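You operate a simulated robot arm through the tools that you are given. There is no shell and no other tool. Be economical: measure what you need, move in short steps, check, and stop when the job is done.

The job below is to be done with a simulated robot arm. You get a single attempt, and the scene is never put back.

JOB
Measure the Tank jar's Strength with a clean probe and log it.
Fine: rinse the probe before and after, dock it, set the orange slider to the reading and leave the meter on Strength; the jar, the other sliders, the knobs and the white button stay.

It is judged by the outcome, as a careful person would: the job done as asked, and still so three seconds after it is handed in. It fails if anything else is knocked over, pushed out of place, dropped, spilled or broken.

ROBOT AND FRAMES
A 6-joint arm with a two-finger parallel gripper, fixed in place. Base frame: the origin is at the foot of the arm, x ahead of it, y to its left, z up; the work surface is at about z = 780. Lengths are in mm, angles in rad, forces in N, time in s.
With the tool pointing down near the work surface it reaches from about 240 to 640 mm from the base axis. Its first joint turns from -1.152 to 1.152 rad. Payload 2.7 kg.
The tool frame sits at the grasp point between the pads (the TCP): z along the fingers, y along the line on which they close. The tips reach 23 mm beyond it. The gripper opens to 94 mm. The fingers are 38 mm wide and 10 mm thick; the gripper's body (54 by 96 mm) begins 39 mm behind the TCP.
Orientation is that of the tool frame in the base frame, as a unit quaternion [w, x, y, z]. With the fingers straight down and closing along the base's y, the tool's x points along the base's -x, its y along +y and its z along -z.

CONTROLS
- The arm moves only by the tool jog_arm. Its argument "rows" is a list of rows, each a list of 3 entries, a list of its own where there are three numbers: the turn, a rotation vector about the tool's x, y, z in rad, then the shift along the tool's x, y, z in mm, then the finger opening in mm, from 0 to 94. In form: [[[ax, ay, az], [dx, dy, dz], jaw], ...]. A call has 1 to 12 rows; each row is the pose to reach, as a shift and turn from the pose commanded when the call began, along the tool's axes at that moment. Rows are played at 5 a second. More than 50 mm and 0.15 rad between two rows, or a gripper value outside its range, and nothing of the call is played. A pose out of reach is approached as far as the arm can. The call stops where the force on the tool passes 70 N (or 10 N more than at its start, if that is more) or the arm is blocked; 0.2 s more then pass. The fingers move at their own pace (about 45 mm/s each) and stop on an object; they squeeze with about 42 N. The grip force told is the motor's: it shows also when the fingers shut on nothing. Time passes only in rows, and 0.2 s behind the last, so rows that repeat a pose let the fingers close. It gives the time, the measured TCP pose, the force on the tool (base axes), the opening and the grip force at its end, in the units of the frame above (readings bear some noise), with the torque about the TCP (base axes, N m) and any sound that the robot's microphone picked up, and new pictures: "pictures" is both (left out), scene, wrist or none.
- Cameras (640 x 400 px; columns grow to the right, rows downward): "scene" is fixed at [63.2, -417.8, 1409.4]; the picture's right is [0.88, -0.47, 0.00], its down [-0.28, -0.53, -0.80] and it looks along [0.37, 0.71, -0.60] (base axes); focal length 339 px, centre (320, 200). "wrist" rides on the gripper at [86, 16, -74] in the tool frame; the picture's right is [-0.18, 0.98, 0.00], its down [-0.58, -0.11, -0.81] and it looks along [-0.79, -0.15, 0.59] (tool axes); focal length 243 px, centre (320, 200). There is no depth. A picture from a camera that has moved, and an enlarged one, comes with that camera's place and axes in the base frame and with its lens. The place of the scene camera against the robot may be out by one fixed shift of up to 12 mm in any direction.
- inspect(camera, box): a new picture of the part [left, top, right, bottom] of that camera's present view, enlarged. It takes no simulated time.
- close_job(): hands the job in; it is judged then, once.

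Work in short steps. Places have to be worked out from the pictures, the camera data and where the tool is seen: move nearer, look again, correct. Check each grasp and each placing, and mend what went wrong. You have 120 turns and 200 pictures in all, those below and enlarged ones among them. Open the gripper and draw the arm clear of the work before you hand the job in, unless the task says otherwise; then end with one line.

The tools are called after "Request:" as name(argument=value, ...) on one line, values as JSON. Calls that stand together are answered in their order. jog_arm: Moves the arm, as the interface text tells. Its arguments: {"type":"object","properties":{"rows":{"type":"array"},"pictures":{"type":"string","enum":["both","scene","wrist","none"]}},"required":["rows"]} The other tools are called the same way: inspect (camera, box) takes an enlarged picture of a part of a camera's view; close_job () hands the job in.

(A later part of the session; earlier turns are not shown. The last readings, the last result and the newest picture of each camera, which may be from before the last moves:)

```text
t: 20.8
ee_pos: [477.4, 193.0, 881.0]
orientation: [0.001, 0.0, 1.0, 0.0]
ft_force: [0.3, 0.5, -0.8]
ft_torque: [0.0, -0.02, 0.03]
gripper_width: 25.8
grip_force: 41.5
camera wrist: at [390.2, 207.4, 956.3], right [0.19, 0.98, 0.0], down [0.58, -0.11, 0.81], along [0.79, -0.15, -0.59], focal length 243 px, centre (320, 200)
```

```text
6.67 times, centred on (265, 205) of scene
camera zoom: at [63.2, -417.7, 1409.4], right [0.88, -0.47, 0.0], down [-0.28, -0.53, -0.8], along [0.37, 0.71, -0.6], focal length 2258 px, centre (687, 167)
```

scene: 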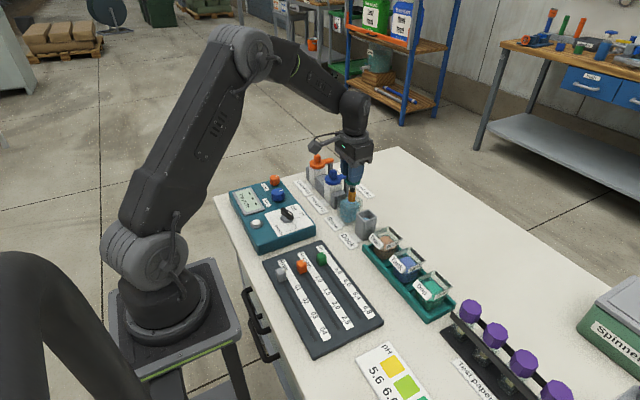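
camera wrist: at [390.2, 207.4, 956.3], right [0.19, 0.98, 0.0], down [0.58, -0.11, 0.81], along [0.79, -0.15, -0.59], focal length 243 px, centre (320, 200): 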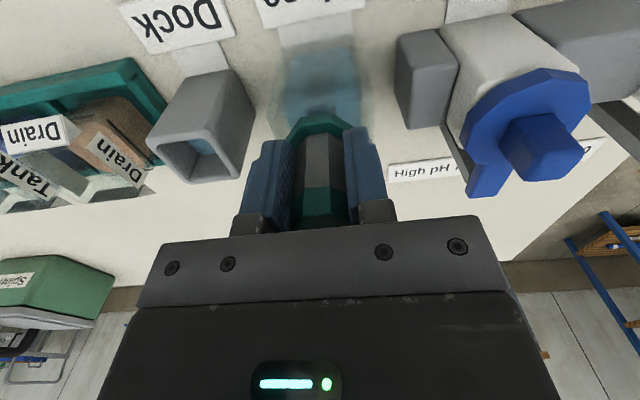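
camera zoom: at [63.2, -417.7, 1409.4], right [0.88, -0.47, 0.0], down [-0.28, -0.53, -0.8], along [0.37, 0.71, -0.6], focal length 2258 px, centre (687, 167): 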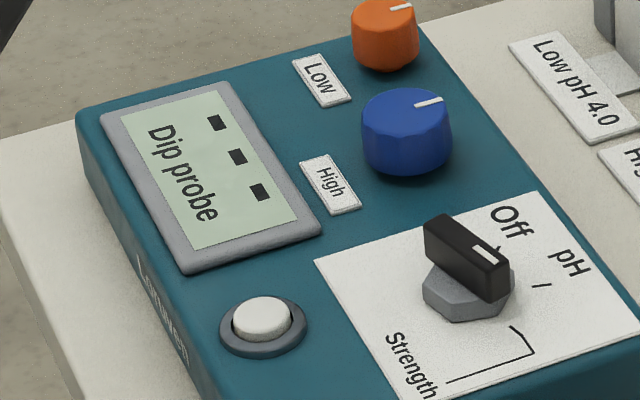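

The probe is fully in the rinse with no contact force, and the selector sits on Strength. I'll lift out, then carry it at height to just short of the Tank jar for a look.

Request:
jog_arm(rows=[[[0, 0, 0], [0, 0, 0], 18], [[0, 0, 0], [0, 0, -30], 18], [[0, 0, 0], [0, 0, -70], 18], [[0, 0, 0], [0, 0, -115], 18], [[0, 0, 0], [0, 0, -120], 18], [[0, 0, 0], [5, -45, -125], 18], [[0, 0, 0], [10, -90, -125], 18], [[0, 0, 0], [15, -135, -125], 18], [[0, 0, 0], [20, -180, -125], 18], [[0, 0, 0], [25, -223, -125], 18]])

Request:
inspect(camera="wrist", box=[180, 0, 440, 140])

Request:
inspect(camera="scene", box=[360, 190, 480, 310])

```text
t: 23.0
ee_pos: [451.7, -30.0, 1003.5]
orientation: [0.0, 0.0, 1.0, 0.001]
ft_force: [-0.2, 0.7, -1.4]
ft_torque: [0.03, 0.0, -0.01]
gripper_width: 25.5
grip_force: 41.5
camera wrist: at [364.5, -15.8, 1079.5], right [0.18, 0.98, 0.0], down [0.58, -0.11, 0.81], along [0.79, -0.15, -0.59], focal length 243 px, centre (320, 200)
```

scene: 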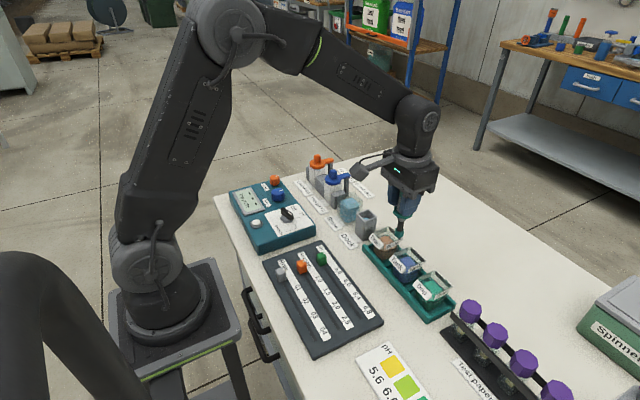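
wrist: 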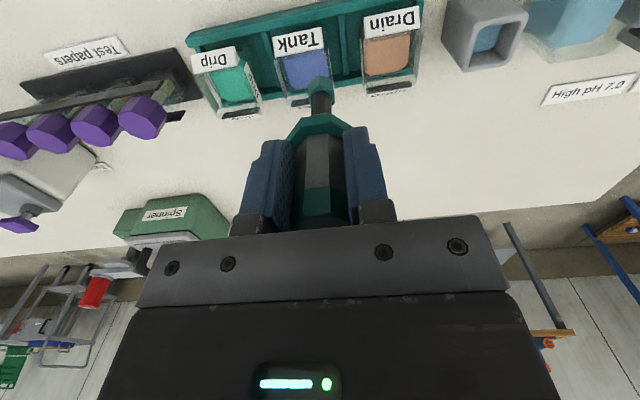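

```text
2.46 times, centred on (310, 70) of wrist
camera zoom: at [364.5, -15.8, 1079.5], right [0.18, 0.98, 0.0], down [0.58, -0.11, 0.81], along [0.79, -0.15, -0.59], focal length 597 px, centre (345, 520)
```

zoom: 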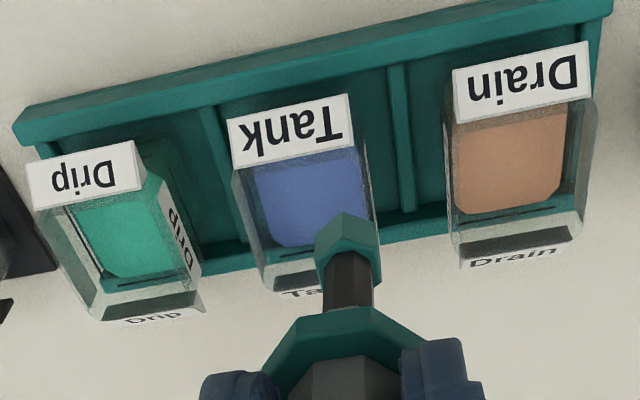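

```text
3.33 times, centred on (420, 250) of scene
camera zoom: at [63.2, -417.7, 1409.4], right [0.88, -0.47, 0.0], down [-0.28, -0.53, -0.8], along [0.37, 0.71, -0.6], focal length 1129 px, centre (-13, 33)
```

zoom: 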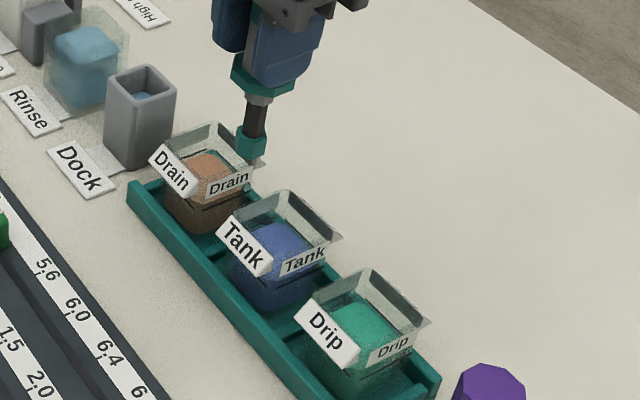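

The bulb changed from orange to teal, which looks like a "clean" indicator. The Tank jar looks centred near (478,-52) with its rim at z≈848, so I'll move above it and recheck.

Request:
jog_arm(rows=[[[0, 0, 0], [-13, -11, 0], 18], [[0, 0, 0], [-26, -22, 0], 18], [[0, 0, 0], [-26, -22, 15], 18], [[0, 0, 0], [-26, -22, 30], 18], [[0, 0, 0], [-26, -22, 40], 18], [[0, 0, 0], [-26, -22, 40], 18]], pictures="wrist")

Request:
inspect(camera="wrist", box=[220, 0, 420, 140])

Request:
inspect(camera="scene", box=[360, 190, 460, 290])

```text
t: 24.4
ee_pos: [477.1, -53.0, 966.2]
orientation: [0.0, 0.001, 1.0, 0.0]
ft_force: [-0.8, 0.2, -1.1]
ft_torque: [0.02, 0.01, -0.02]
gripper_width: 25.7
grip_force: 42.1
camera wrist: at [391.0, -37.6, 1040.8], right [0.19, 0.98, 0.0], down [0.58, -0.11, 0.81], along [0.79, -0.15, -0.59], focal length 243 px, centre (320, 200)
```

wrist: 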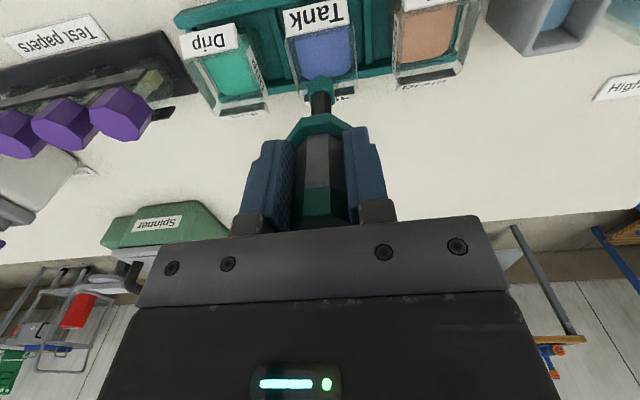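

```text
2.86 times, centred on (320, 70) of wrist
camera zoom: at [391.0, -37.6, 1040.8], right [0.19, 0.98, 0.0], down [0.58, -0.11, 0.81], along [0.79, -0.15, -0.59], focal length 693 px, centre (320, 571)
```

zoom: 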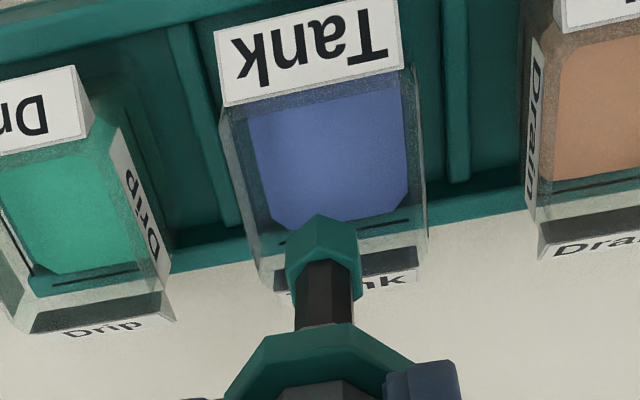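

```text
4.00 times, centred on (410, 240) of scene
camera zoom: at [63.2, -417.8, 1409.4], right [0.88, -0.47, 0.0], down [-0.28, -0.53, -0.8], along [0.37, 0.71, -0.6], focal length 1355 px, centre (-40, 40)
```

zoom: 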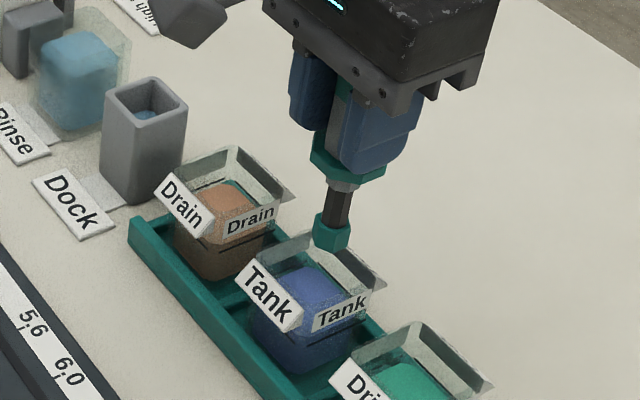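

The jar centre refines to about (480.5,-52). I'll centre and lower so the tip just enters the rim, then check.

Request:
jog_arm(rows=[[[0, 0, 0], [-3.5, 0.8, 0], 18], [[0, 0, 0], [-3.5, 0.8, 20], 18], [[0, 0, 0], [-3.5, 0.8, 36], 18], [[0, 0, 0], [-3.5, 0.8, 36], 18]], pictures="none")

Request:
inspect(camera="wrist", box=[220, 0, 420, 140])

Request:
inspect(camera="scene", box=[370, 210, 450, 290])

```text
t: 25.4
ee_pos: [479.7, -51.0, 928.5]
orientation: [0.0, 0.001, 1.0, 0.001]
ft_force: [1.1, 0.6, -1.9]
ft_torque: [0.02, 0.01, -0.01]
gripper_width: 25.5
grip_force: 42.6
```

```text
2.86 times, centred on (320, 70) of wrist
camera zoom: at [393.4, -36.3, 1003.7], right [0.19, 0.98, 0.0], down [0.58, -0.11, 0.81], along [0.79, -0.15, -0.59], focal length 693 px, centre (320, 571)
```

zoom: 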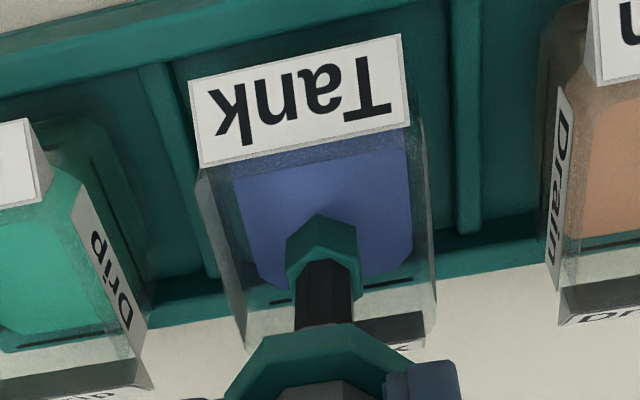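

```text
5.00 times, centred on (410, 250) of scene
camera zoom: at [63.2, -417.8, 1409.4], right [0.88, -0.47, 0.0], down [-0.28, -0.53, -0.8], along [0.37, 0.71, -0.6], focal length 1694 px, centre (-130, -50)
```

zoom: 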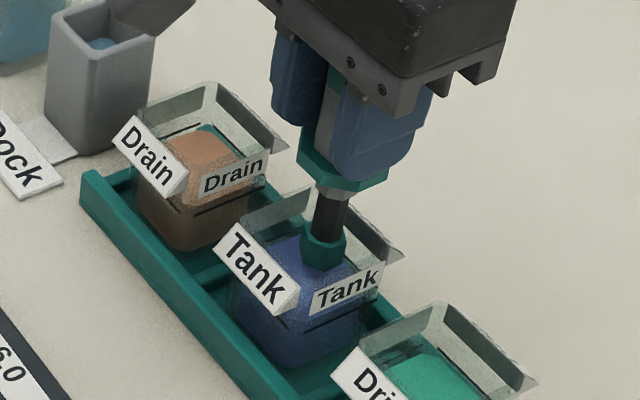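

The bulb is inside the jar mouth with clearance all round. I'll lower slowly to TCP z≈890 and hold for the reading.

Request:
jog_arm(rows=[[[0, 0, 0], [0, 0, 10], 18], [[0, 0, 0], [0, 0, 20], 18], [[0, 0, 0], [0, 0, 30], 18], [[0, 0, 0], [0, 0, 39], 18], [[0, 0, 0], [0, 0, 39], 18], [[0, 0, 0], [0, 0, 39], 18], [[0, 0, 0], [0, 0, 39], 18]], pictures="none")

Request:
inspect(camera="scene", box=[370, 210, 450, 290])

Request:
inspect(camera="scene", box=[225, 175, 305, 235])

```text
t: 27.0
ee_pos: [482.0, -50.5, 890.2]
orientation: [0.001, 0.001, 1.0, 0.0]
ft_force: [-0.9, -0.3, -0.7]
ft_torque: [-0.01, -0.02, -0.01]
gripper_width: 25.7
grip_force: 41.8
```

```text
5.00 times, centred on (410, 250) of scene
camera zoom: at [63.2, -417.8, 1409.4], right [0.88, -0.47, 0.0], down [-0.28, -0.53, -0.8], along [0.37, 0.71, -0.6], focal length 1694 px, centre (-130, -50)
```

zoom: 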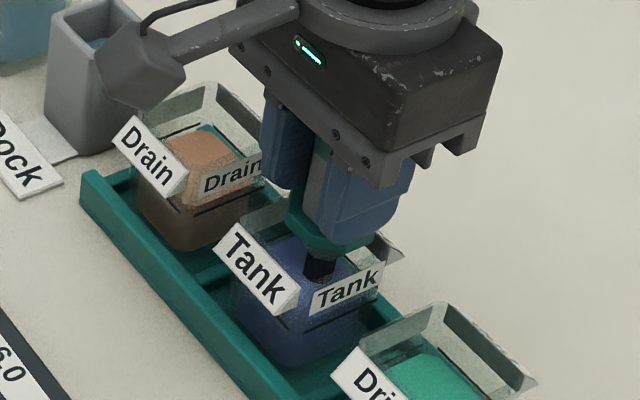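

```text
6.67 times, centred on (265, 205) of scene
camera zoom: at [63.2, -417.8, 1409.4], right [0.88, -0.47, 0.0], down [-0.28, -0.53, -0.8], along [0.37, 0.71, -0.6], focal length 2258 px, centre (687, 167)
```

zoom: 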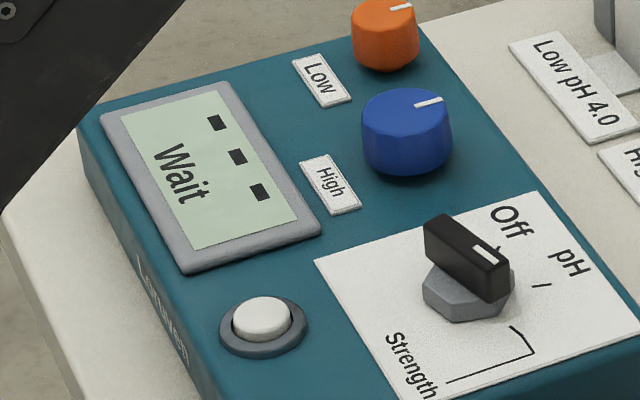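

Contact is good and the display says "Wait". I'll hold still until it settles.

Request:
jog_arm(rows=[[[0, 0, 0], [0, 0, 0], 18], [[0, 0, 0], [0, 0, 0], 18], [[0, 0, 0], [0, 0, 0], 18], [[0, 0, 0], [0, 0, 0], 18], [[0, 0, 0], [0, 0, 0], 18], [[0, 0, 0], [0, 0, 0], 18], [[0, 0, 0], [0, 0, 0], 18], [[0, 0, 0], [0, 0, 0], 18], [[0, 0, 0], [0, 0, 0], 18], [[0, 0, 0], [0, 0, 0], 18]], pictures="none")

Request:
inspect(camera="scene", box=[225, 175, 305, 235])

```text
t: 29.2
ee_pos: [480.4, -50.9, 891.7]
orientation: [0.0, 0.001, 1.0, 0.0]
ft_force: [-0.1, 0.0, -1.4]
ft_torque: [0.02, -0.02, 0.0]
gripper_width: 25.7
grip_force: 42.3
```

```text
6.67 times, centred on (265, 205) of scene
camera zoom: at [63.2, -417.8, 1409.4], right [0.88, -0.47, 0.0], down [-0.28, -0.53, -0.8], along [0.37, 0.71, -0.6], focal length 2258 px, centre (687, 167)
```

zoom: 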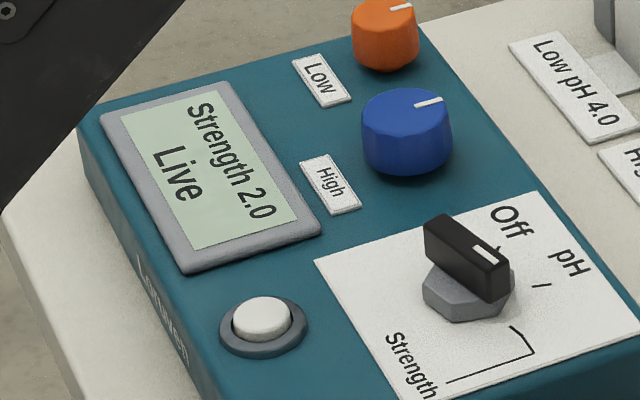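

It reads "Strength 2.0, Live". I'll hold another couple of seconds to confirm it's stable and zoom in on the digits.

Request:
jog_arm(rows=[[[0, 0, 0], [0, 0, 0], 18], [[0, 0, 0], [0, 0, 0], 18], [[0, 0, 0], [0, 0, 0], 18], [[0, 0, 0], [0, 0, 0], 18], [[0, 0, 0], [0, 0, 0], 18], [[0, 0, 0], [0, 0, 0], 18], [[0, 0, 0], [0, 0, 0], 18], [[0, 0, 0], [0, 0, 0], 18], [[0, 0, 0], [0, 0, 0], 18], [[0, 0, 0], [0, 0, 0], 18]], pictures="none")

Request:
inspect(camera="scene", box=[232, 182, 272, 212])

```text
t: 31.4
ee_pos: [480.5, -52.0, 890.0]
orientation: [0.0, 0.001, 1.0, 0.0]
ft_force: [-0.3, 0.1, -0.8]
ft_torque: [0.02, 0.02, -0.01]
gripper_width: 25.9
grip_force: 42.2
```

```text
13.33 times, centred on (252, 197) of scene
camera zoom: at [63.2, -417.8, 1409.4], right [0.88, -0.47, 0.0], down [-0.28, -0.53, -0.8], along [0.37, 0.71, -0.6], focal length 4516 px, centre (1227, 240)
```

zoom: 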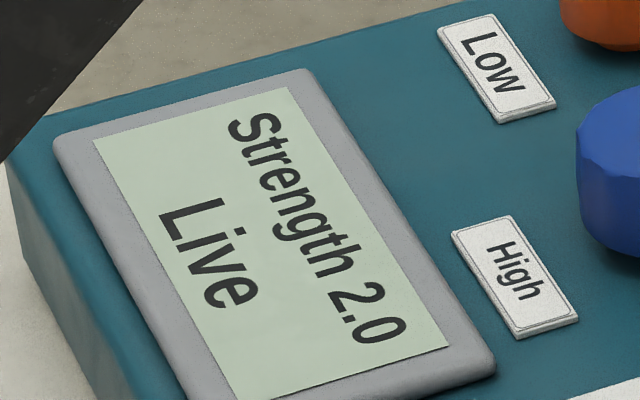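

Stable at 2.0. I'll lift straight out and carry the probe back at height to above the rinse cup.

Request:
jog_arm(rows=[[[0, 0, 0], [0, 0, -20], 18], [[0, 0, 0], [0, 0, -45], 18], [[0, 0, 0], [0, 0, -80], 18], [[0, 0, 0], [0, 0, -113], 18], [[0, 0, 0], [0, 0, -113], 18], [[0, 0, 0], [1, 45, -113], 18], [[0, 0, 0], [2, 90, -113], 18], [[0, 0, 0], [3, 135, -113], 18], [[0, 0, 0], [3, 180, -113], 18], [[0, 0, 0], [3, 220, -113], 18], [[0, 0, 0], [3, 244.5, -113], 18], [[0, 0, 0], [3, 244.5, -90], 18]])

Request:
inspect(camera="wrist", box=[220, 0, 420, 145])

Request:
inspect(camera="scene", box=[330, 150, 450, 290])

```text
t: 34.0
ee_pos: [477.4, 195.6, 982.1]
orientation: [-0.001, 0.001, 1.0, 0.0]
ft_force: [0.5, 0.2, -1.6]
ft_torque: [-0.02, 0.03, 0.0]
gripper_width: 25.6
grip_force: 42.0
camera wrist: at [391.7, 210.2, 1056.7], right [0.19, 0.98, 0.0], down [0.58, -0.11, 0.81], along [0.79, -0.15, -0.59], focal length 243 px, centre (320, 200)
```

scene: 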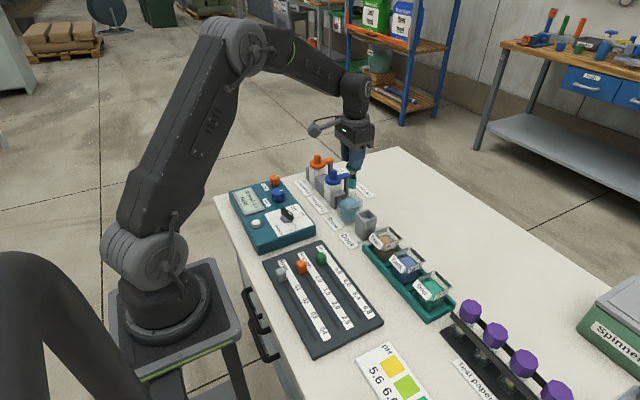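
wrist: 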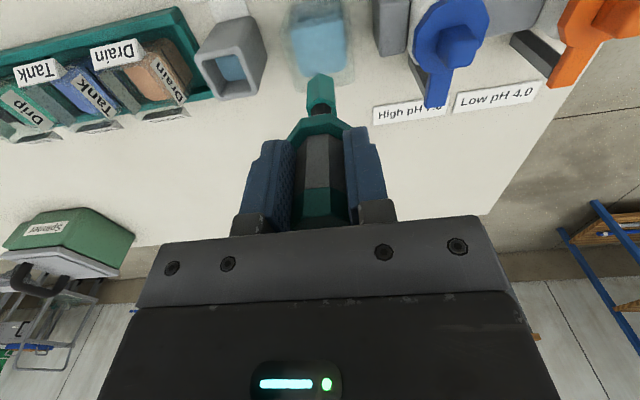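

```text
2.76 times, centred on (320, 72) of wrist
camera zoom: at [391.7, 210.2, 1056.7], right [0.19, 0.98, 0.0], down [0.58, -0.11, 0.81], along [0.79, -0.15, -0.59], focal length 669 px, centre (320, 552)
```

zoom: 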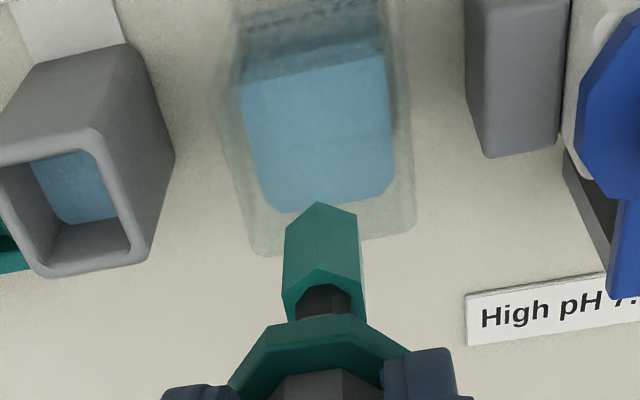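

```text
2.86 times, centred on (390, 220) of scene
camera zoom: at [63.2, -417.7, 1409.4], right [0.88, -0.47, 0.0], down [-0.28, -0.53, -0.8], along [0.37, 0.71, -0.6], focal length 968 px, centre (120, 143)
```

zoom: 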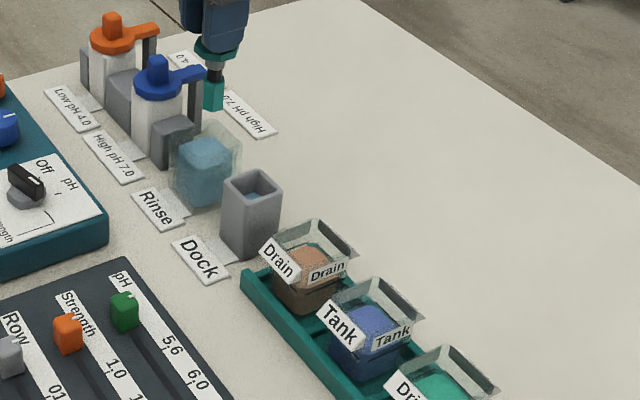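

Jars are undisturbed and the cup view matches the first time. The TCP is at (477.4,195.6,982), so I'll correct y by about -2.3 and dip to z≈881.

Request:
jog_arm(rows=[[[0, 0, 0], [0, -2.3, 0], 18], [[0, 0, 0], [0, -2.3, 20], 18], [[0, 0, 0], [0, -2.3, 40], 18], [[0, 0, 0], [0, -2.3, 60], 18], [[0, 0, 0], [0, -2.3, 80], 18], [[0, 0, 0], [0, -2.3, 100], 18], [[0, 0, 0], [0, -2.3, 100], 18], [[0, 0, 0], [0, -2.3, 100], 18], [[0, 0, 0], [0, -2.3, 100], 18], [[0, 0, 0], [0, -2.3, 100], 18], [[0, 0, 0], [0, -2.3, 100], 18], [[0, 0, 0], [0, -2.3, 100], 18]], pictures="none")

Request:
inspect(camera="scene", box=[310, 150, 410, 240])

```text
t: 36.6
ee_pos: [479.8, 191.5, 883.8]
orientation: [0.004, 0.001, 1.0, 0.002]
ft_force: [4.2, -5.0, 32.8]
ft_torque: [-0.58, -0.43, -0.04]
gripper_width: 25.7
grip_force: 42.1
```

```text
4.44 times, centred on (360, 195) of scene
camera zoom: at [62.8, -418.1, 1409.3], right [0.88, -0.47, 0.0], down [-0.28, -0.53, -0.8], along [0.37, 0.71, -0.6], focal length 1505 px, centre (142, 222)
```

zoom: 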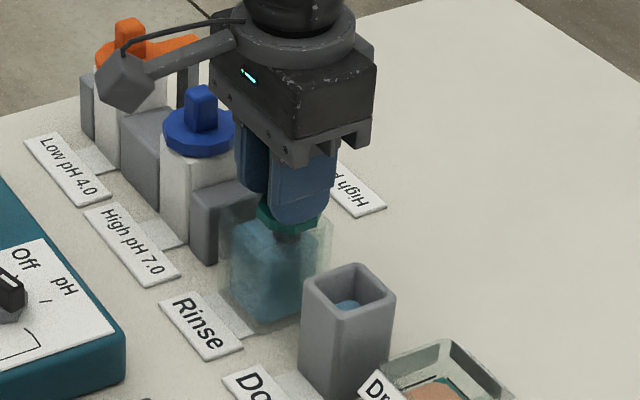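

There's 33 N of upward force, and the torque points to the collar touching the rim on the +x/-y side. My command was about 2 mm off from the first dip. I'll lift off, shift (-2.5,+3), and re-lower.

Request:
jog_arm(rows=[[[0, 0, 0], [0, 0, -8], 18], [[0, 0, 0], [0, 0, -14], 18], [[0, 0, 0], [2.5, 3, -14], 18], [[0, 0, 0], [2.5, 3, -14], 18]], pictures="wrist")

Request:
inspect(camera="wrist", box=[220, 0, 420, 145])

Request:
inspect(camera="scene", box=[330, 170, 390, 230])

```text
t: 37.6
ee_pos: [475.5, 194.2, 894.1]
orientation: [-0.001, 0.001, 1.0, 0.001]
ft_force: [-0.1, -0.1, -1.4]
ft_torque: [-0.01, 0.05, -0.01]
gripper_width: 25.8
grip_force: 41.8
camera wrist: at [388.5, 208.4, 970.8], right [0.18, 0.98, 0.0], down [0.58, -0.11, 0.81], along [0.79, -0.15, -0.59], focal length 243 px, centre (320, 200)
```

wrist: 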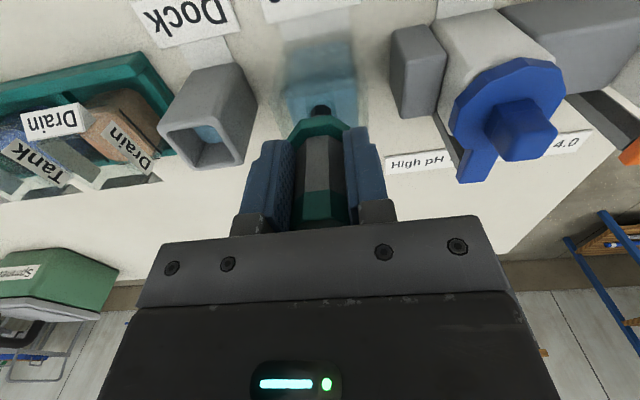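

```text
2.76 times, centred on (320, 72) of wrist
camera zoom: at [388.5, 208.4, 970.8], right [0.18, 0.98, 0.0], down [0.58, -0.11, 0.81], along [0.79, -0.15, -0.59], focal length 669 px, centre (320, 552)
```

zoom: 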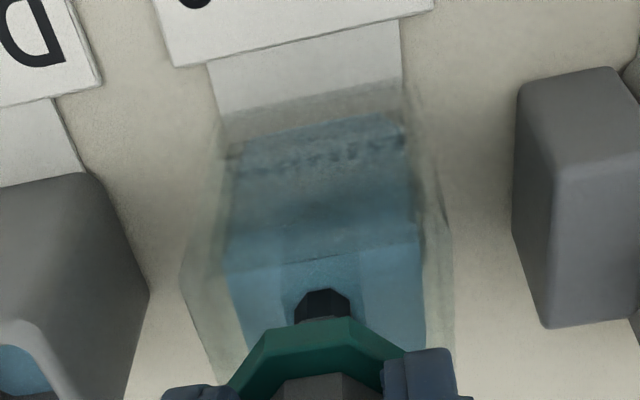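

```text
6.67 times, centred on (360, 200) of scene
camera zoom: at [63.2, -417.7, 1409.4], right [0.88, -0.47, 0.0], down [-0.28, -0.53, -0.8], along [0.37, 0.71, -0.6], focal length 2258 px, centre (53, 200)
```

zoom: 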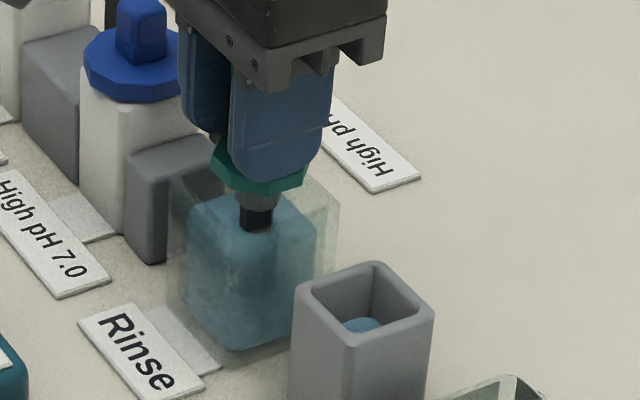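

At z≈894 the bulb is already under the surface with only the shaft showing. I'll go 7 mm deeper (to about 887, above where it touched) and hold for the rinse.

Request:
jog_arm(rows=[[[0, 0, 0], [0, 0, 4], 18], [[0, 0, 0], [0, 0, 7], 18], [[0, 0, 0], [0, 0, 7], 18], [[0, 0, 0], [0, 0, 7], 18], [[0, 0, 0], [0, 0, 7], 18], [[0, 0, 0], [0, 0, 7], 18], [[0, 0, 0], [0, 0, 7], 18], [[0, 0, 0], [0, 0, 7], 18], [[0, 0, 0], [0, 0, 7], 18], [[0, 0, 0], [0, 0, 7], 18]], pictures="none")

```text
t: 39.8
ee_pos: [474.9, 194.5, 889.9]
orientation: [0.0, 0.001, 1.0, 0.001]
ft_force: [1.4, -0.6, -1.0]
ft_torque: [-0.01, -0.01, 0.0]
gripper_width: 25.6
grip_force: 42.0
```

No contact. I'll lift out and move back above the dock.

Request:
jog_arm(rows=[[[0, 0, 0], [0, 0, -20], 18], [[0, 0, 0], [0, 0, -45], 18], [[0, 0, 0], [0, 0, -80], 18], [[0, 0, 0], [0, 0, -108], 18], [[0, 0, 0], [0, 0, -108], 18], [[0, 0, 0], [1, -40, -108], 18], [[0, 0, 0], [1.5, -80.6, -108], 18], [[0, 0, 0], [1.5, -80.6, -108], 18], [[0, 0, 0], [1.5, -80.6, -108], 18]], pictures="wrist")

Request:
inspect(camera="wrist", box=[200, 0, 500, 190])

Request:
inspect(camera="scene", box=[310, 130, 450, 250])

```text
t: 41.8
ee_pos: [474.2, 113.1, 995.7]
orientation: [0.0, 0.0, 1.0, 0.0]
ft_force: [0.0, -0.8, -1.3]
ft_torque: [0.0, -0.01, 0.0]
gripper_width: 25.4
grip_force: 42.0
camera wrist: at [388.2, 127.4, 1071.0], right [0.18, 0.98, 0.0], down [0.58, -0.11, 0.81], along [0.79, -0.15, -0.59], focal length 243 px, centre (320, 200)
```

wrist: 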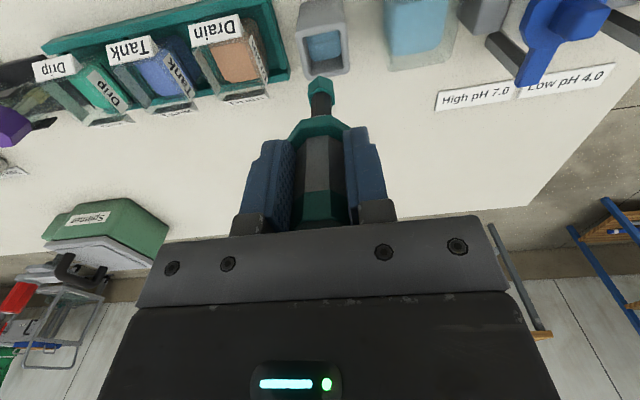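

```text
2.11 times, centred on (350, 95) of wrist
camera zoom: at [388.2, 127.4, 1071.0], right [0.18, 0.98, 0.0], down [0.58, -0.11, 0.81], along [0.79, -0.15, -0.59], focal length 511 px, centre (257, 421)
```

zoom: 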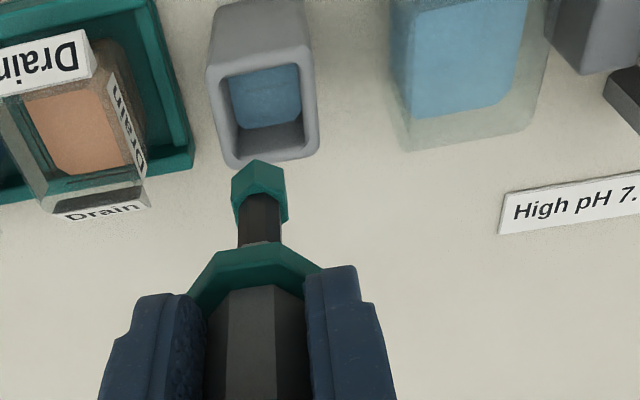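

```text
3.33 times, centred on (380, 190) of scene
camera zoom: at [63.2, -417.8, 1409.4], right [0.88, -0.47, 0.0], down [-0.28, -0.53, -0.8], along [0.37, 0.71, -0.6], focal length 1129 px, centre (120, 233)
```

zoom: 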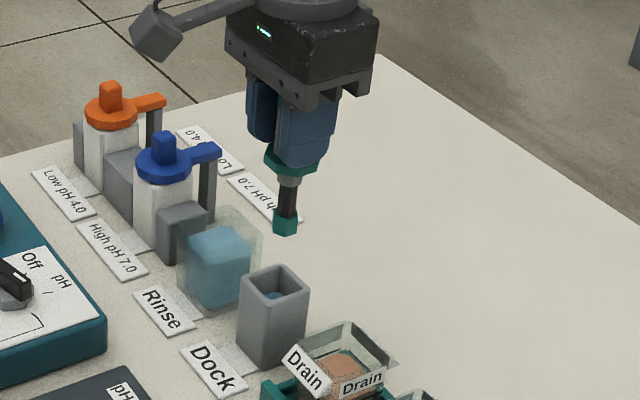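

The bulb shows the clean short teal tip again, and the TCP is exactly over the docked pose. I'll lower 110 mm into the dock.

Request:
jog_arm(rows=[[[0, 0, 0], [0, 0, 25], 18], [[0, 0, 0], [0, 0, 50], 18], [[0, 0, 0], [0, 0, 75], 18], [[0, 0, 0], [0, 0, 95], 18], [[0, 0, 0], [0, 0, 104], 18], [[0, 0, 0], [0, 0, 109], 18], [[0, 0, 0], [0, 0, 109], 18]], pictures="wrist")

Request:
inspect(camera="scene", box=[330, 170, 410, 240])

```text
t: 43.4
ee_pos: [474.7, 114.3, 885.7]
orientation: [-0.001, 0.001, 1.0, 0.001]
ft_force: [-0.3, -0.1, -1.1]
ft_torque: [0.0, 0.0, 0.01]
gripper_width: 25.8
grip_force: 41.9
camera wrist: at [387.9, 128.9, 961.1], right [0.19, 0.98, 0.0], down [0.58, -0.11, 0.81], along [0.79, -0.15, -0.59], focal length 243 px, centre (320, 200)
```

wrist: 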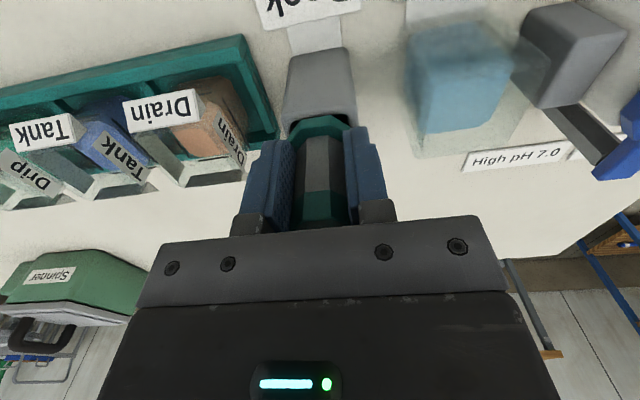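

```text
5.71 times, centred on (370, 205) of scene
camera zoom: at [63.2, -417.7, 1409.4], right [0.88, -0.47, 0.0], down [-0.28, -0.53, -0.8], along [0.37, 0.71, -0.6], focal length 1935 px, centre (34, 171)
```

zoom: 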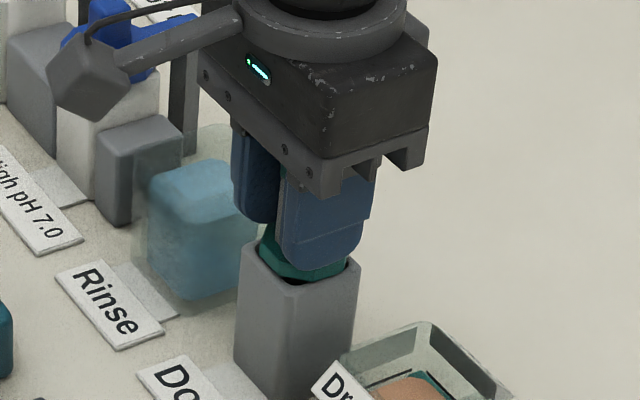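

The probe still hangs from the fingers. I'll ease down 2 mm and open gradually.

Request:
jog_arm(rows=[[[0, 0, 0], [0, 0, 1], 18], [[0, 0, 0], [0, 0, 2], 18], [[0, 0, 0], [0, 0, 2], 28], [[0, 0, 0], [0, 0, 2], 34], [[0, 0, 0], [0, 0, 2], 45], [[0, 0, 0], [0, 0, 2], 60], [[0, 0, 0], [0, 0, 2], 60]], pictures="wrist")

Request:
inspect(camera="scene", box=[330, 170, 410, 240])

```text
t: 45.0
ee_pos: [473.1, 113.4, 883.9]
orientation: [0.0, 0.002, 1.0, 0.001]
ft_force: [-0.3, 0.0, -0.1]
ft_torque: [0.01, -0.02, -0.01]
gripper_width: 60.1
grip_force: 0.0
camera wrist: at [387.0, 128.5, 959.7], right [0.19, 0.98, 0.0], down [0.58, -0.11, 0.81], along [0.79, -0.15, -0.59], focal length 243 px, centre (320, 200)
```

wrist: 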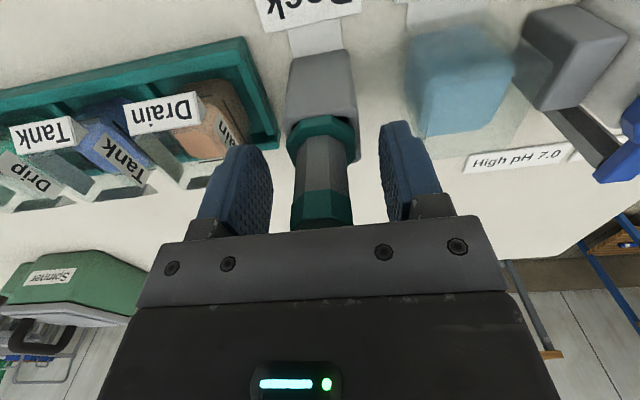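

```text
5.71 times, centred on (370, 205) of scene
camera zoom: at [63.2, -417.8, 1409.4], right [0.88, -0.47, 0.0], down [-0.28, -0.53, -0.8], along [0.37, 0.71, -0.6], focal length 1935 px, centre (34, 171)
```

zoom: 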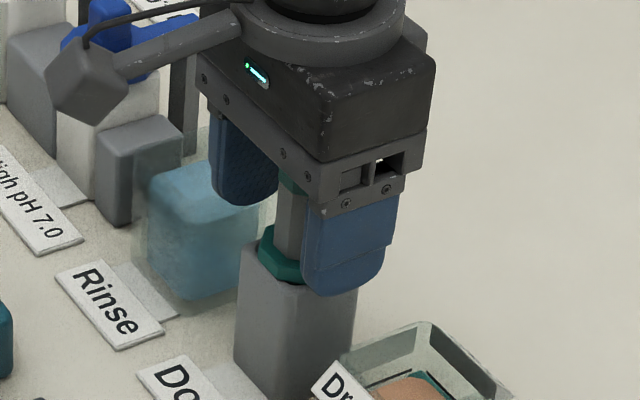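

The probe is released in the dock. I'll rise clear and move back toward the slider board for a close look at the orange slider's scale.

Request:
jog_arm(rows=[[[0, 0, 0], [0, 0, -25], 60], [[0, 0, 0], [0, 0, -60], 60], [[0, 0, 0], [0, 0, -95], 60], [[0, 0, 0], [40, -6, -95], 60], [[0, 0, 0], [85, -14, -95], 60], [[0, 0, 0], [130, -22, -90], 60], [[0, 0, 0], [170, -28, -80], 60], [[0, 0, 0], [184, -33, -70], 60], [[0, 0, 0], [184, -33, -70], 60]])

Request:
inspect(camera="scene", box=[330, 150, 430, 250])

Request:
inspect(camera="scene", box=[260, 240, 390, 360])

Request:
inspect(camera="wrist", box=[20, 0, 420, 200])

```text
t: 47.0
ee_pos: [290.5, 81.8, 955.4]
orientation: [-0.001, 0.0, 1.0, 0.0]
ft_force: [0.4, 0.5, 0.4]
ft_torque: [0.01, 0.03, 0.01]
gripper_width: 60.0
grip_force: 0.1
camera wrist: at [203.9, 96.8, 1031.0], right [0.19, 0.98, 0.0], down [0.58, -0.11, 0.81], along [0.79, -0.15, -0.59], focal length 243 px, centre (320, 200)
```

scene: 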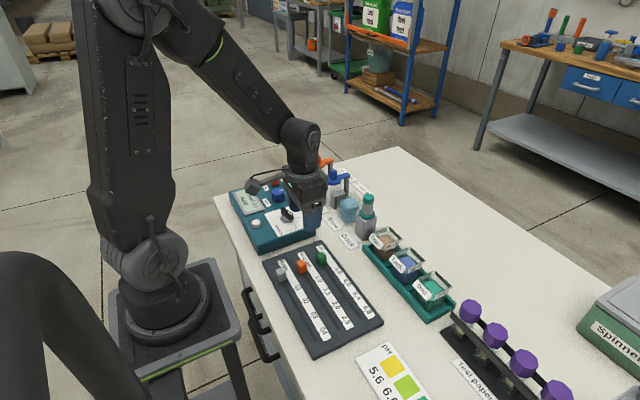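
wrist: 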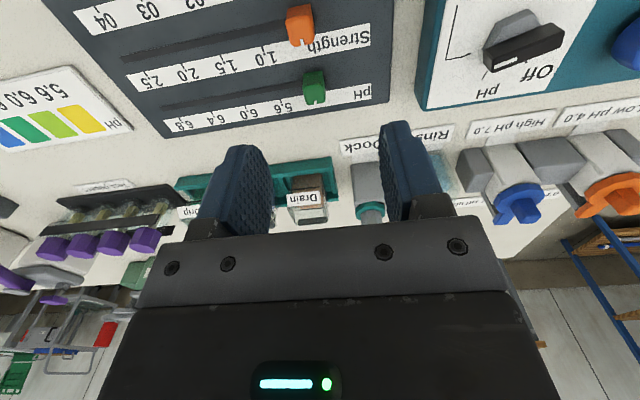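

```text
4.00 times, centred on (380, 200) of scene
camera zoom: at [63.2, -417.8, 1409.4], right [0.88, -0.47, 0.0], down [-0.28, -0.53, -0.8], along [0.37, 0.71, -0.6], focal length 1355 px, centre (80, 200)
```

zoom: 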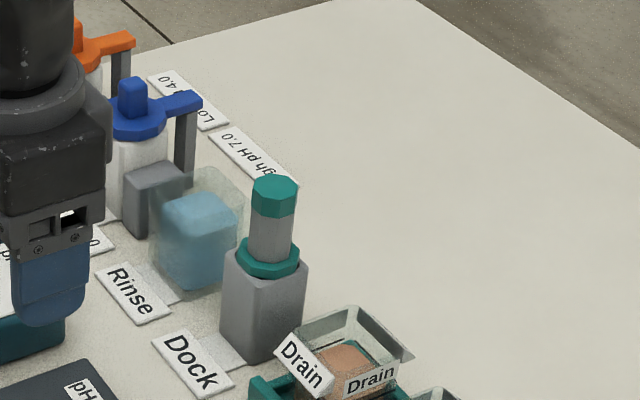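

```text
3.33 times, centred on (325, 300) of scene
camera zoom: at [63.2, -417.8, 1409.4], right [0.88, -0.47, 0.0], down [-0.28, -0.53, -0.8], along [0.37, 0.71, -0.6], focal length 1129 px, centre (303, -133)
```

zoom: 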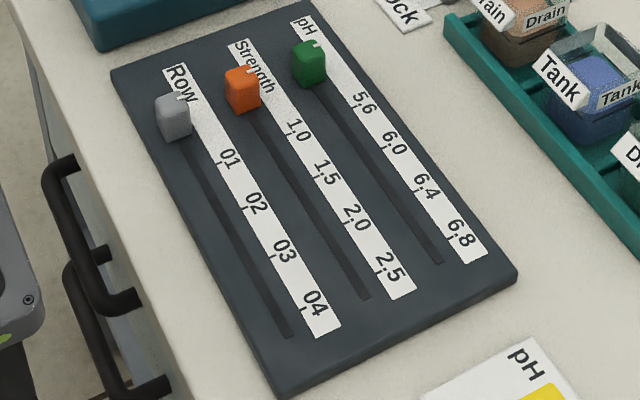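

```text
1.60 times, centred on (220, 100) of wrist
camera zoom: at [203.9, 96.8, 1031.0], right [0.19, 0.98, 0.0], down [0.58, -0.11, 0.81], along [0.79, -0.15, -0.59], focal length 388 px, centre (480, 360)
```

zoom: 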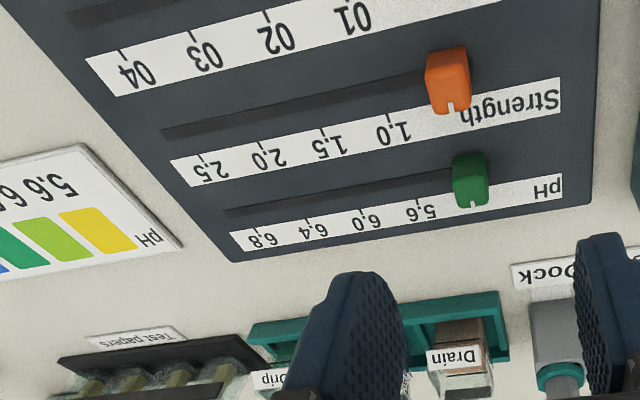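

The probe is docked as it was originally. I'll zoom in on the Strength scale.

Request:
inspect(camera="wrist", box=[110, 0, 390, 140])

```text
2.29 times, centred on (250, 70) of wrist
camera zoom: at [203.9, 96.8, 1031.0], right [0.19, 0.98, 0.0], down [0.58, -0.11, 0.81], along [0.79, -0.15, -0.59], focal length 555 px, centre (480, 497)
```

zoom: 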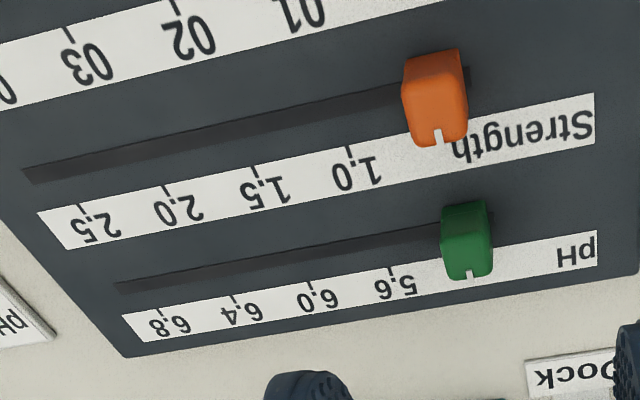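

Scale ticks are 40 mm apart: 1.0 at y≈29, 2.0 at y≈-50. The orange slider is near (273,69) with its top at z≈822. I'll hover just above it to check alignment.

Request:
jog_arm(rows=[[[0, 0, 0], [8, -6, 25], 50], [[0, 0, 0], [17.5, -12.8, 60], 50], [[0, 0, 0], [17.5, -12.8, 90], 50], [[0, 0, 0], [17.5, -12.8, 98], 50], [[0, 0, 0], [17.5, -12.8, 98], 50]], pictures="wrist")

Request:
inspect(camera="wrist", box=[210, 30, 430, 190])

Request:
inspect(camera="scene", box=[250, 210, 370, 310])

```text
t: 48.2
ee_pos: [271.8, 67.5, 858.0]
orientation: [0.0, 0.001, 1.0, -0.001]
ft_force: [-0.2, -0.4, 0.4]
ft_torque: [0.01, 0.01, -0.01]
gripper_width: 49.7
grip_force: 0.0
camera wrist: at [185.4, 82.5, 932.7], right [0.19, 0.98, 0.0], down [0.58, -0.11, 0.81], along [0.79, -0.15, -0.59], focal length 243 px, centre (320, 200)
```

wrist: 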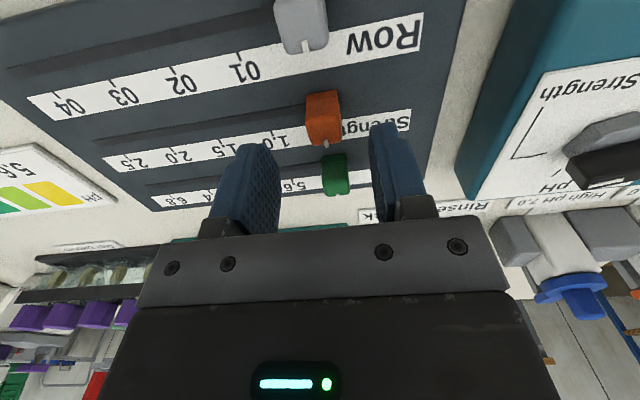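

```text
2.50 times, centred on (320, 110) of wrist
camera zoom: at [185.4, 82.5, 932.7], right [0.19, 0.98, 0.0], down [0.58, -0.11, 0.81], along [0.79, -0.15, -0.59], focal length 606 px, centre (320, 425)
```

zoom: 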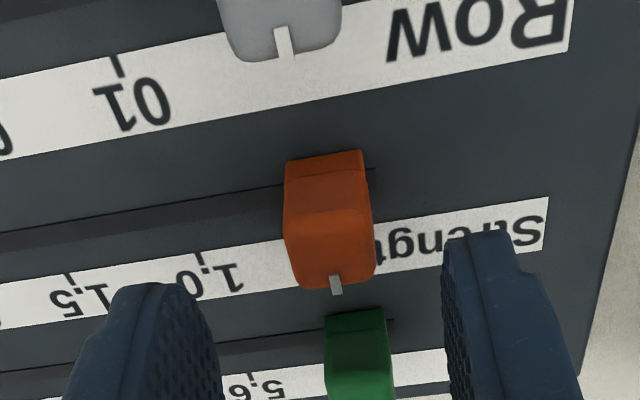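

```text
4.00 times, centred on (310, 260) of scene
camera zoom: at [63.2, -417.8, 1409.4], right [0.88, -0.47, 0.0], down [-0.28, -0.53, -0.8], along [0.37, 0.71, -0.6], focal length 1355 px, centre (360, -40)
```

zoom: 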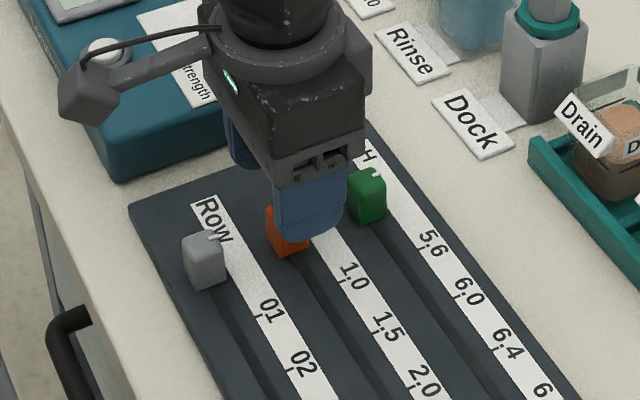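

The cap is centred between the fingers (pointer at y≈68.5, top z≈824). I'll descend 29 mm and close on it.

Request:
jog_arm(rows=[[[0, 0, 0], [0, 1, 12], 50], [[0, 0, 0], [0, 1, 22], 50], [[0, 0, 0], [0, 1, 29], 50], [[0, 0, 0], [0, 1, 29], 30], [[0, 0, 0], [0, 1, 29], 14], [[0, 0, 0], [0, 1, 29], 14], [[0, 0, 0], [0, 1, 29], 14]], pictures="wrist")

Request:
inspect(camera="scene", box=[250, 210, 370, 310])

```text
t: 49.8
ee_pos: [271.8, 68.5, 829.0]
orientation: [0.0, 0.001, 1.0, 0.0]
ft_force: [0.6, -0.1, -5.1]
ft_torque: [0.03, -0.25, 0.03]
gripper_width: 19.5
grip_force: 44.9
camera wrist: at [186.1, 83.6, 902.9], right [0.18, 0.98, 0.0], down [0.58, -0.11, 0.81], along [0.79, -0.15, -0.59], focal length 243 px, centre (320, 200)
```

wrist: 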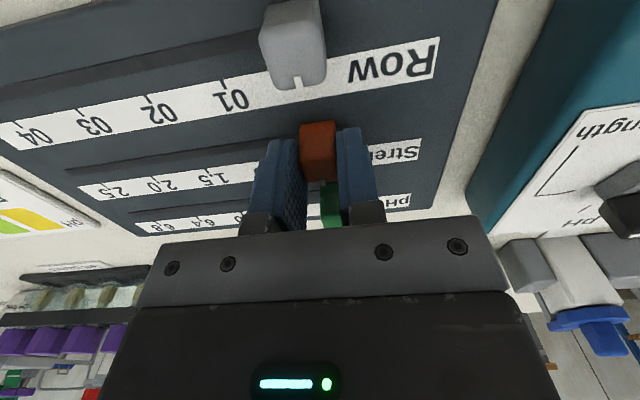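

```text
4.00 times, centred on (310, 260) of scene
camera zoom: at [63.3, -417.7, 1409.4], right [0.88, -0.47, 0.0], down [-0.28, -0.53, -0.8], along [0.37, 0.71, -0.6], focal length 1355 px, centre (360, -40)
```

zoom: 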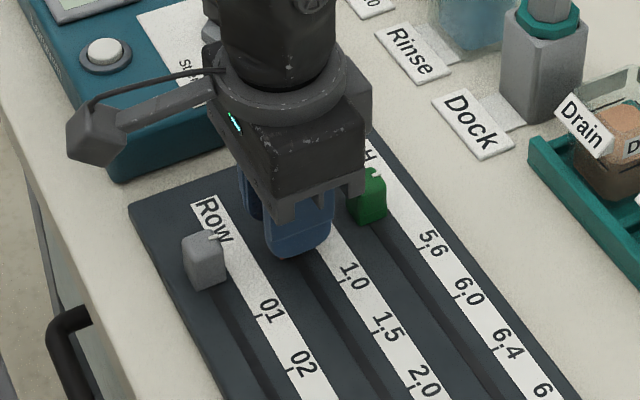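

Gripped (19.5 mm wide), centred at y=68.5. I'll drag along -y by 118.5 mm to reach 2.0.

Request:
jog_arm(rows=[[[0, 0, 0], [0, -8, 0], 14], [[0, 0, 0], [0, -20, 0], 14], [[0, 0, 0], [0, -32, 0], 14], [[0, 0, 0], [0, -44, 0], 14], [[0, 0, 0], [0, -56, 0], 14], [[0, 0, 0], [0, -68, 0], 14], [[0, 0, 0], [0, -80, 0], 14], [[0, 0, 0], [0, -92, 0], 14], [[0, 0, 0], [0, -104, 0], 14], [[0, 0, 0], [0, -113, 0], 14], [[0, 0, 0], [0, -118.5, 0], 14], [[0, 0, 0], [0, -118.5, 0], 14]], pictures="wrist")

Request:
inspect(camera="scene", box=[260, 240, 390, 360])

```text
t: 52.4
ee_pos: [272.1, -48.9, 827.8]
orientation: [0.001, -0.001, 1.0, 0.0]
ft_force: [1.3, -0.8, 34.5]
ft_torque: [-0.04, 0.61, 0.08]
gripper_width: 19.4
grip_force: 45.2
camera wrist: at [185.7, -34.8, 903.1], right [0.19, 0.98, 0.0], down [0.58, -0.11, 0.81], along [0.79, -0.15, -0.59], focal length 243 px, centre (320, 200)
```

wrist: 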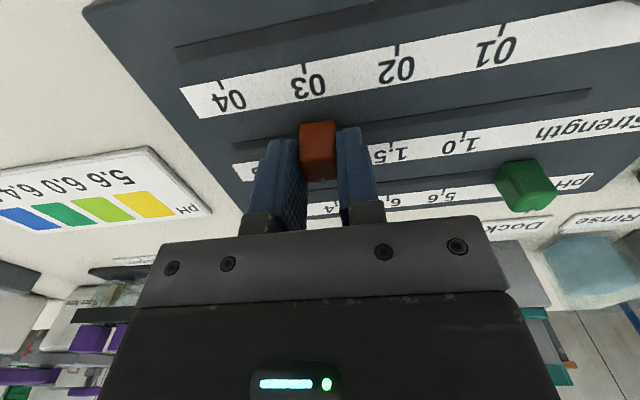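

```text
3.33 times, centred on (325, 300) of scene
camera zoom: at [63.0, -417.7, 1409.4], right [0.88, -0.47, 0.0], down [-0.28, -0.53, -0.8], along [0.37, 0.71, -0.6], focal length 1129 px, centre (303, -133)
```

zoom: 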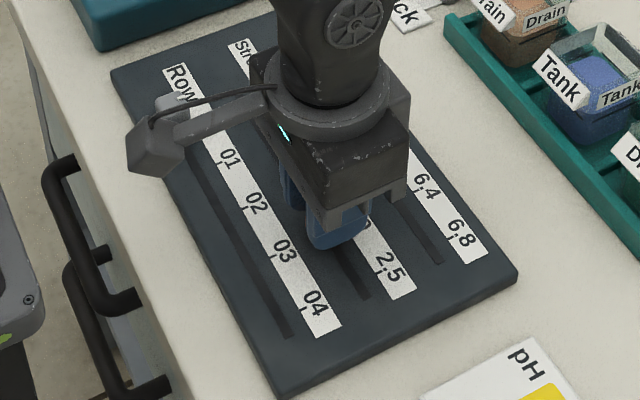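

It moved along smoothly. I'll open, rise and check the pointer against the 2.0 tick.

Request:
jog_arm(rows=[[[0, 0, 0], [0, 0, 0], 30], [[0, 0, 0], [0, 0, 0], 45], [[0, 0, 0], [0, 0, -10], 50], [[0, 0, 0], [0, 0, -30], 50], [[0, 0, 0], [0, 0, -60], 50], [[0, 0, 0], [0, 0, -85], 50], [[0, 0, 0], [0, 0, -85], 50]], pictures="none")

Request:
inspect(camera="scene", box=[290, 270, 370, 340])

Request:
inspect(camera="wrist", box=[200, 0, 440, 150])

```text
t: 54.0
ee_pos: [273.2, -49.3, 914.1]
orientation: [0.001, 0.001, 1.0, 0.0]
ft_force: [0.0, 0.1, -0.2]
ft_torque: [0.03, 0.0, -0.03]
gripper_width: 49.7
grip_force: 0.1
```

```text
5.71 times, centred on (330, 305) of scene
camera zoom: at [63.2, -417.8, 1409.4], right [0.88, -0.47, 0.0], down [-0.28, -0.53, -0.8], along [0.37, 0.71, -0.6], focal length 1935 px, centre (263, -400)
```

zoom: 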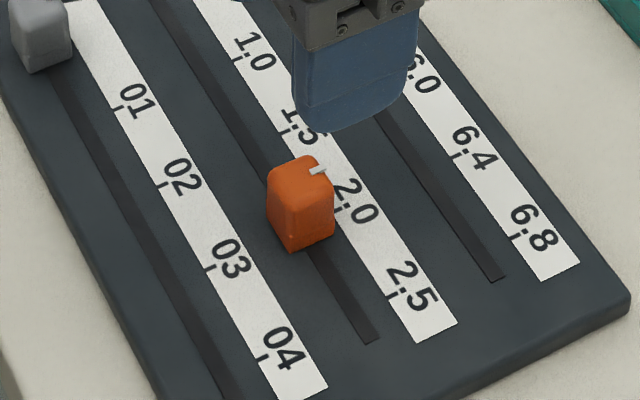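

```text
2.67 times, centred on (320, 75) of wrist
camera zoom: at [186.6, -34.6, 988.6], right [0.19, 0.98, 0.0], down [0.58, -0.11, 0.81], along [0.79, -0.15, -0.59], focal length 647 px, centre (320, 533)
```

zoom: 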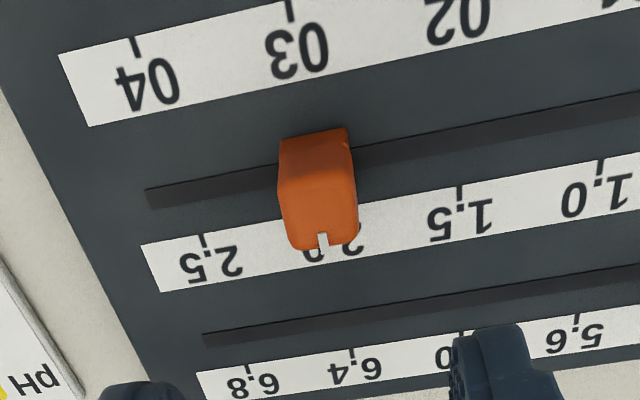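

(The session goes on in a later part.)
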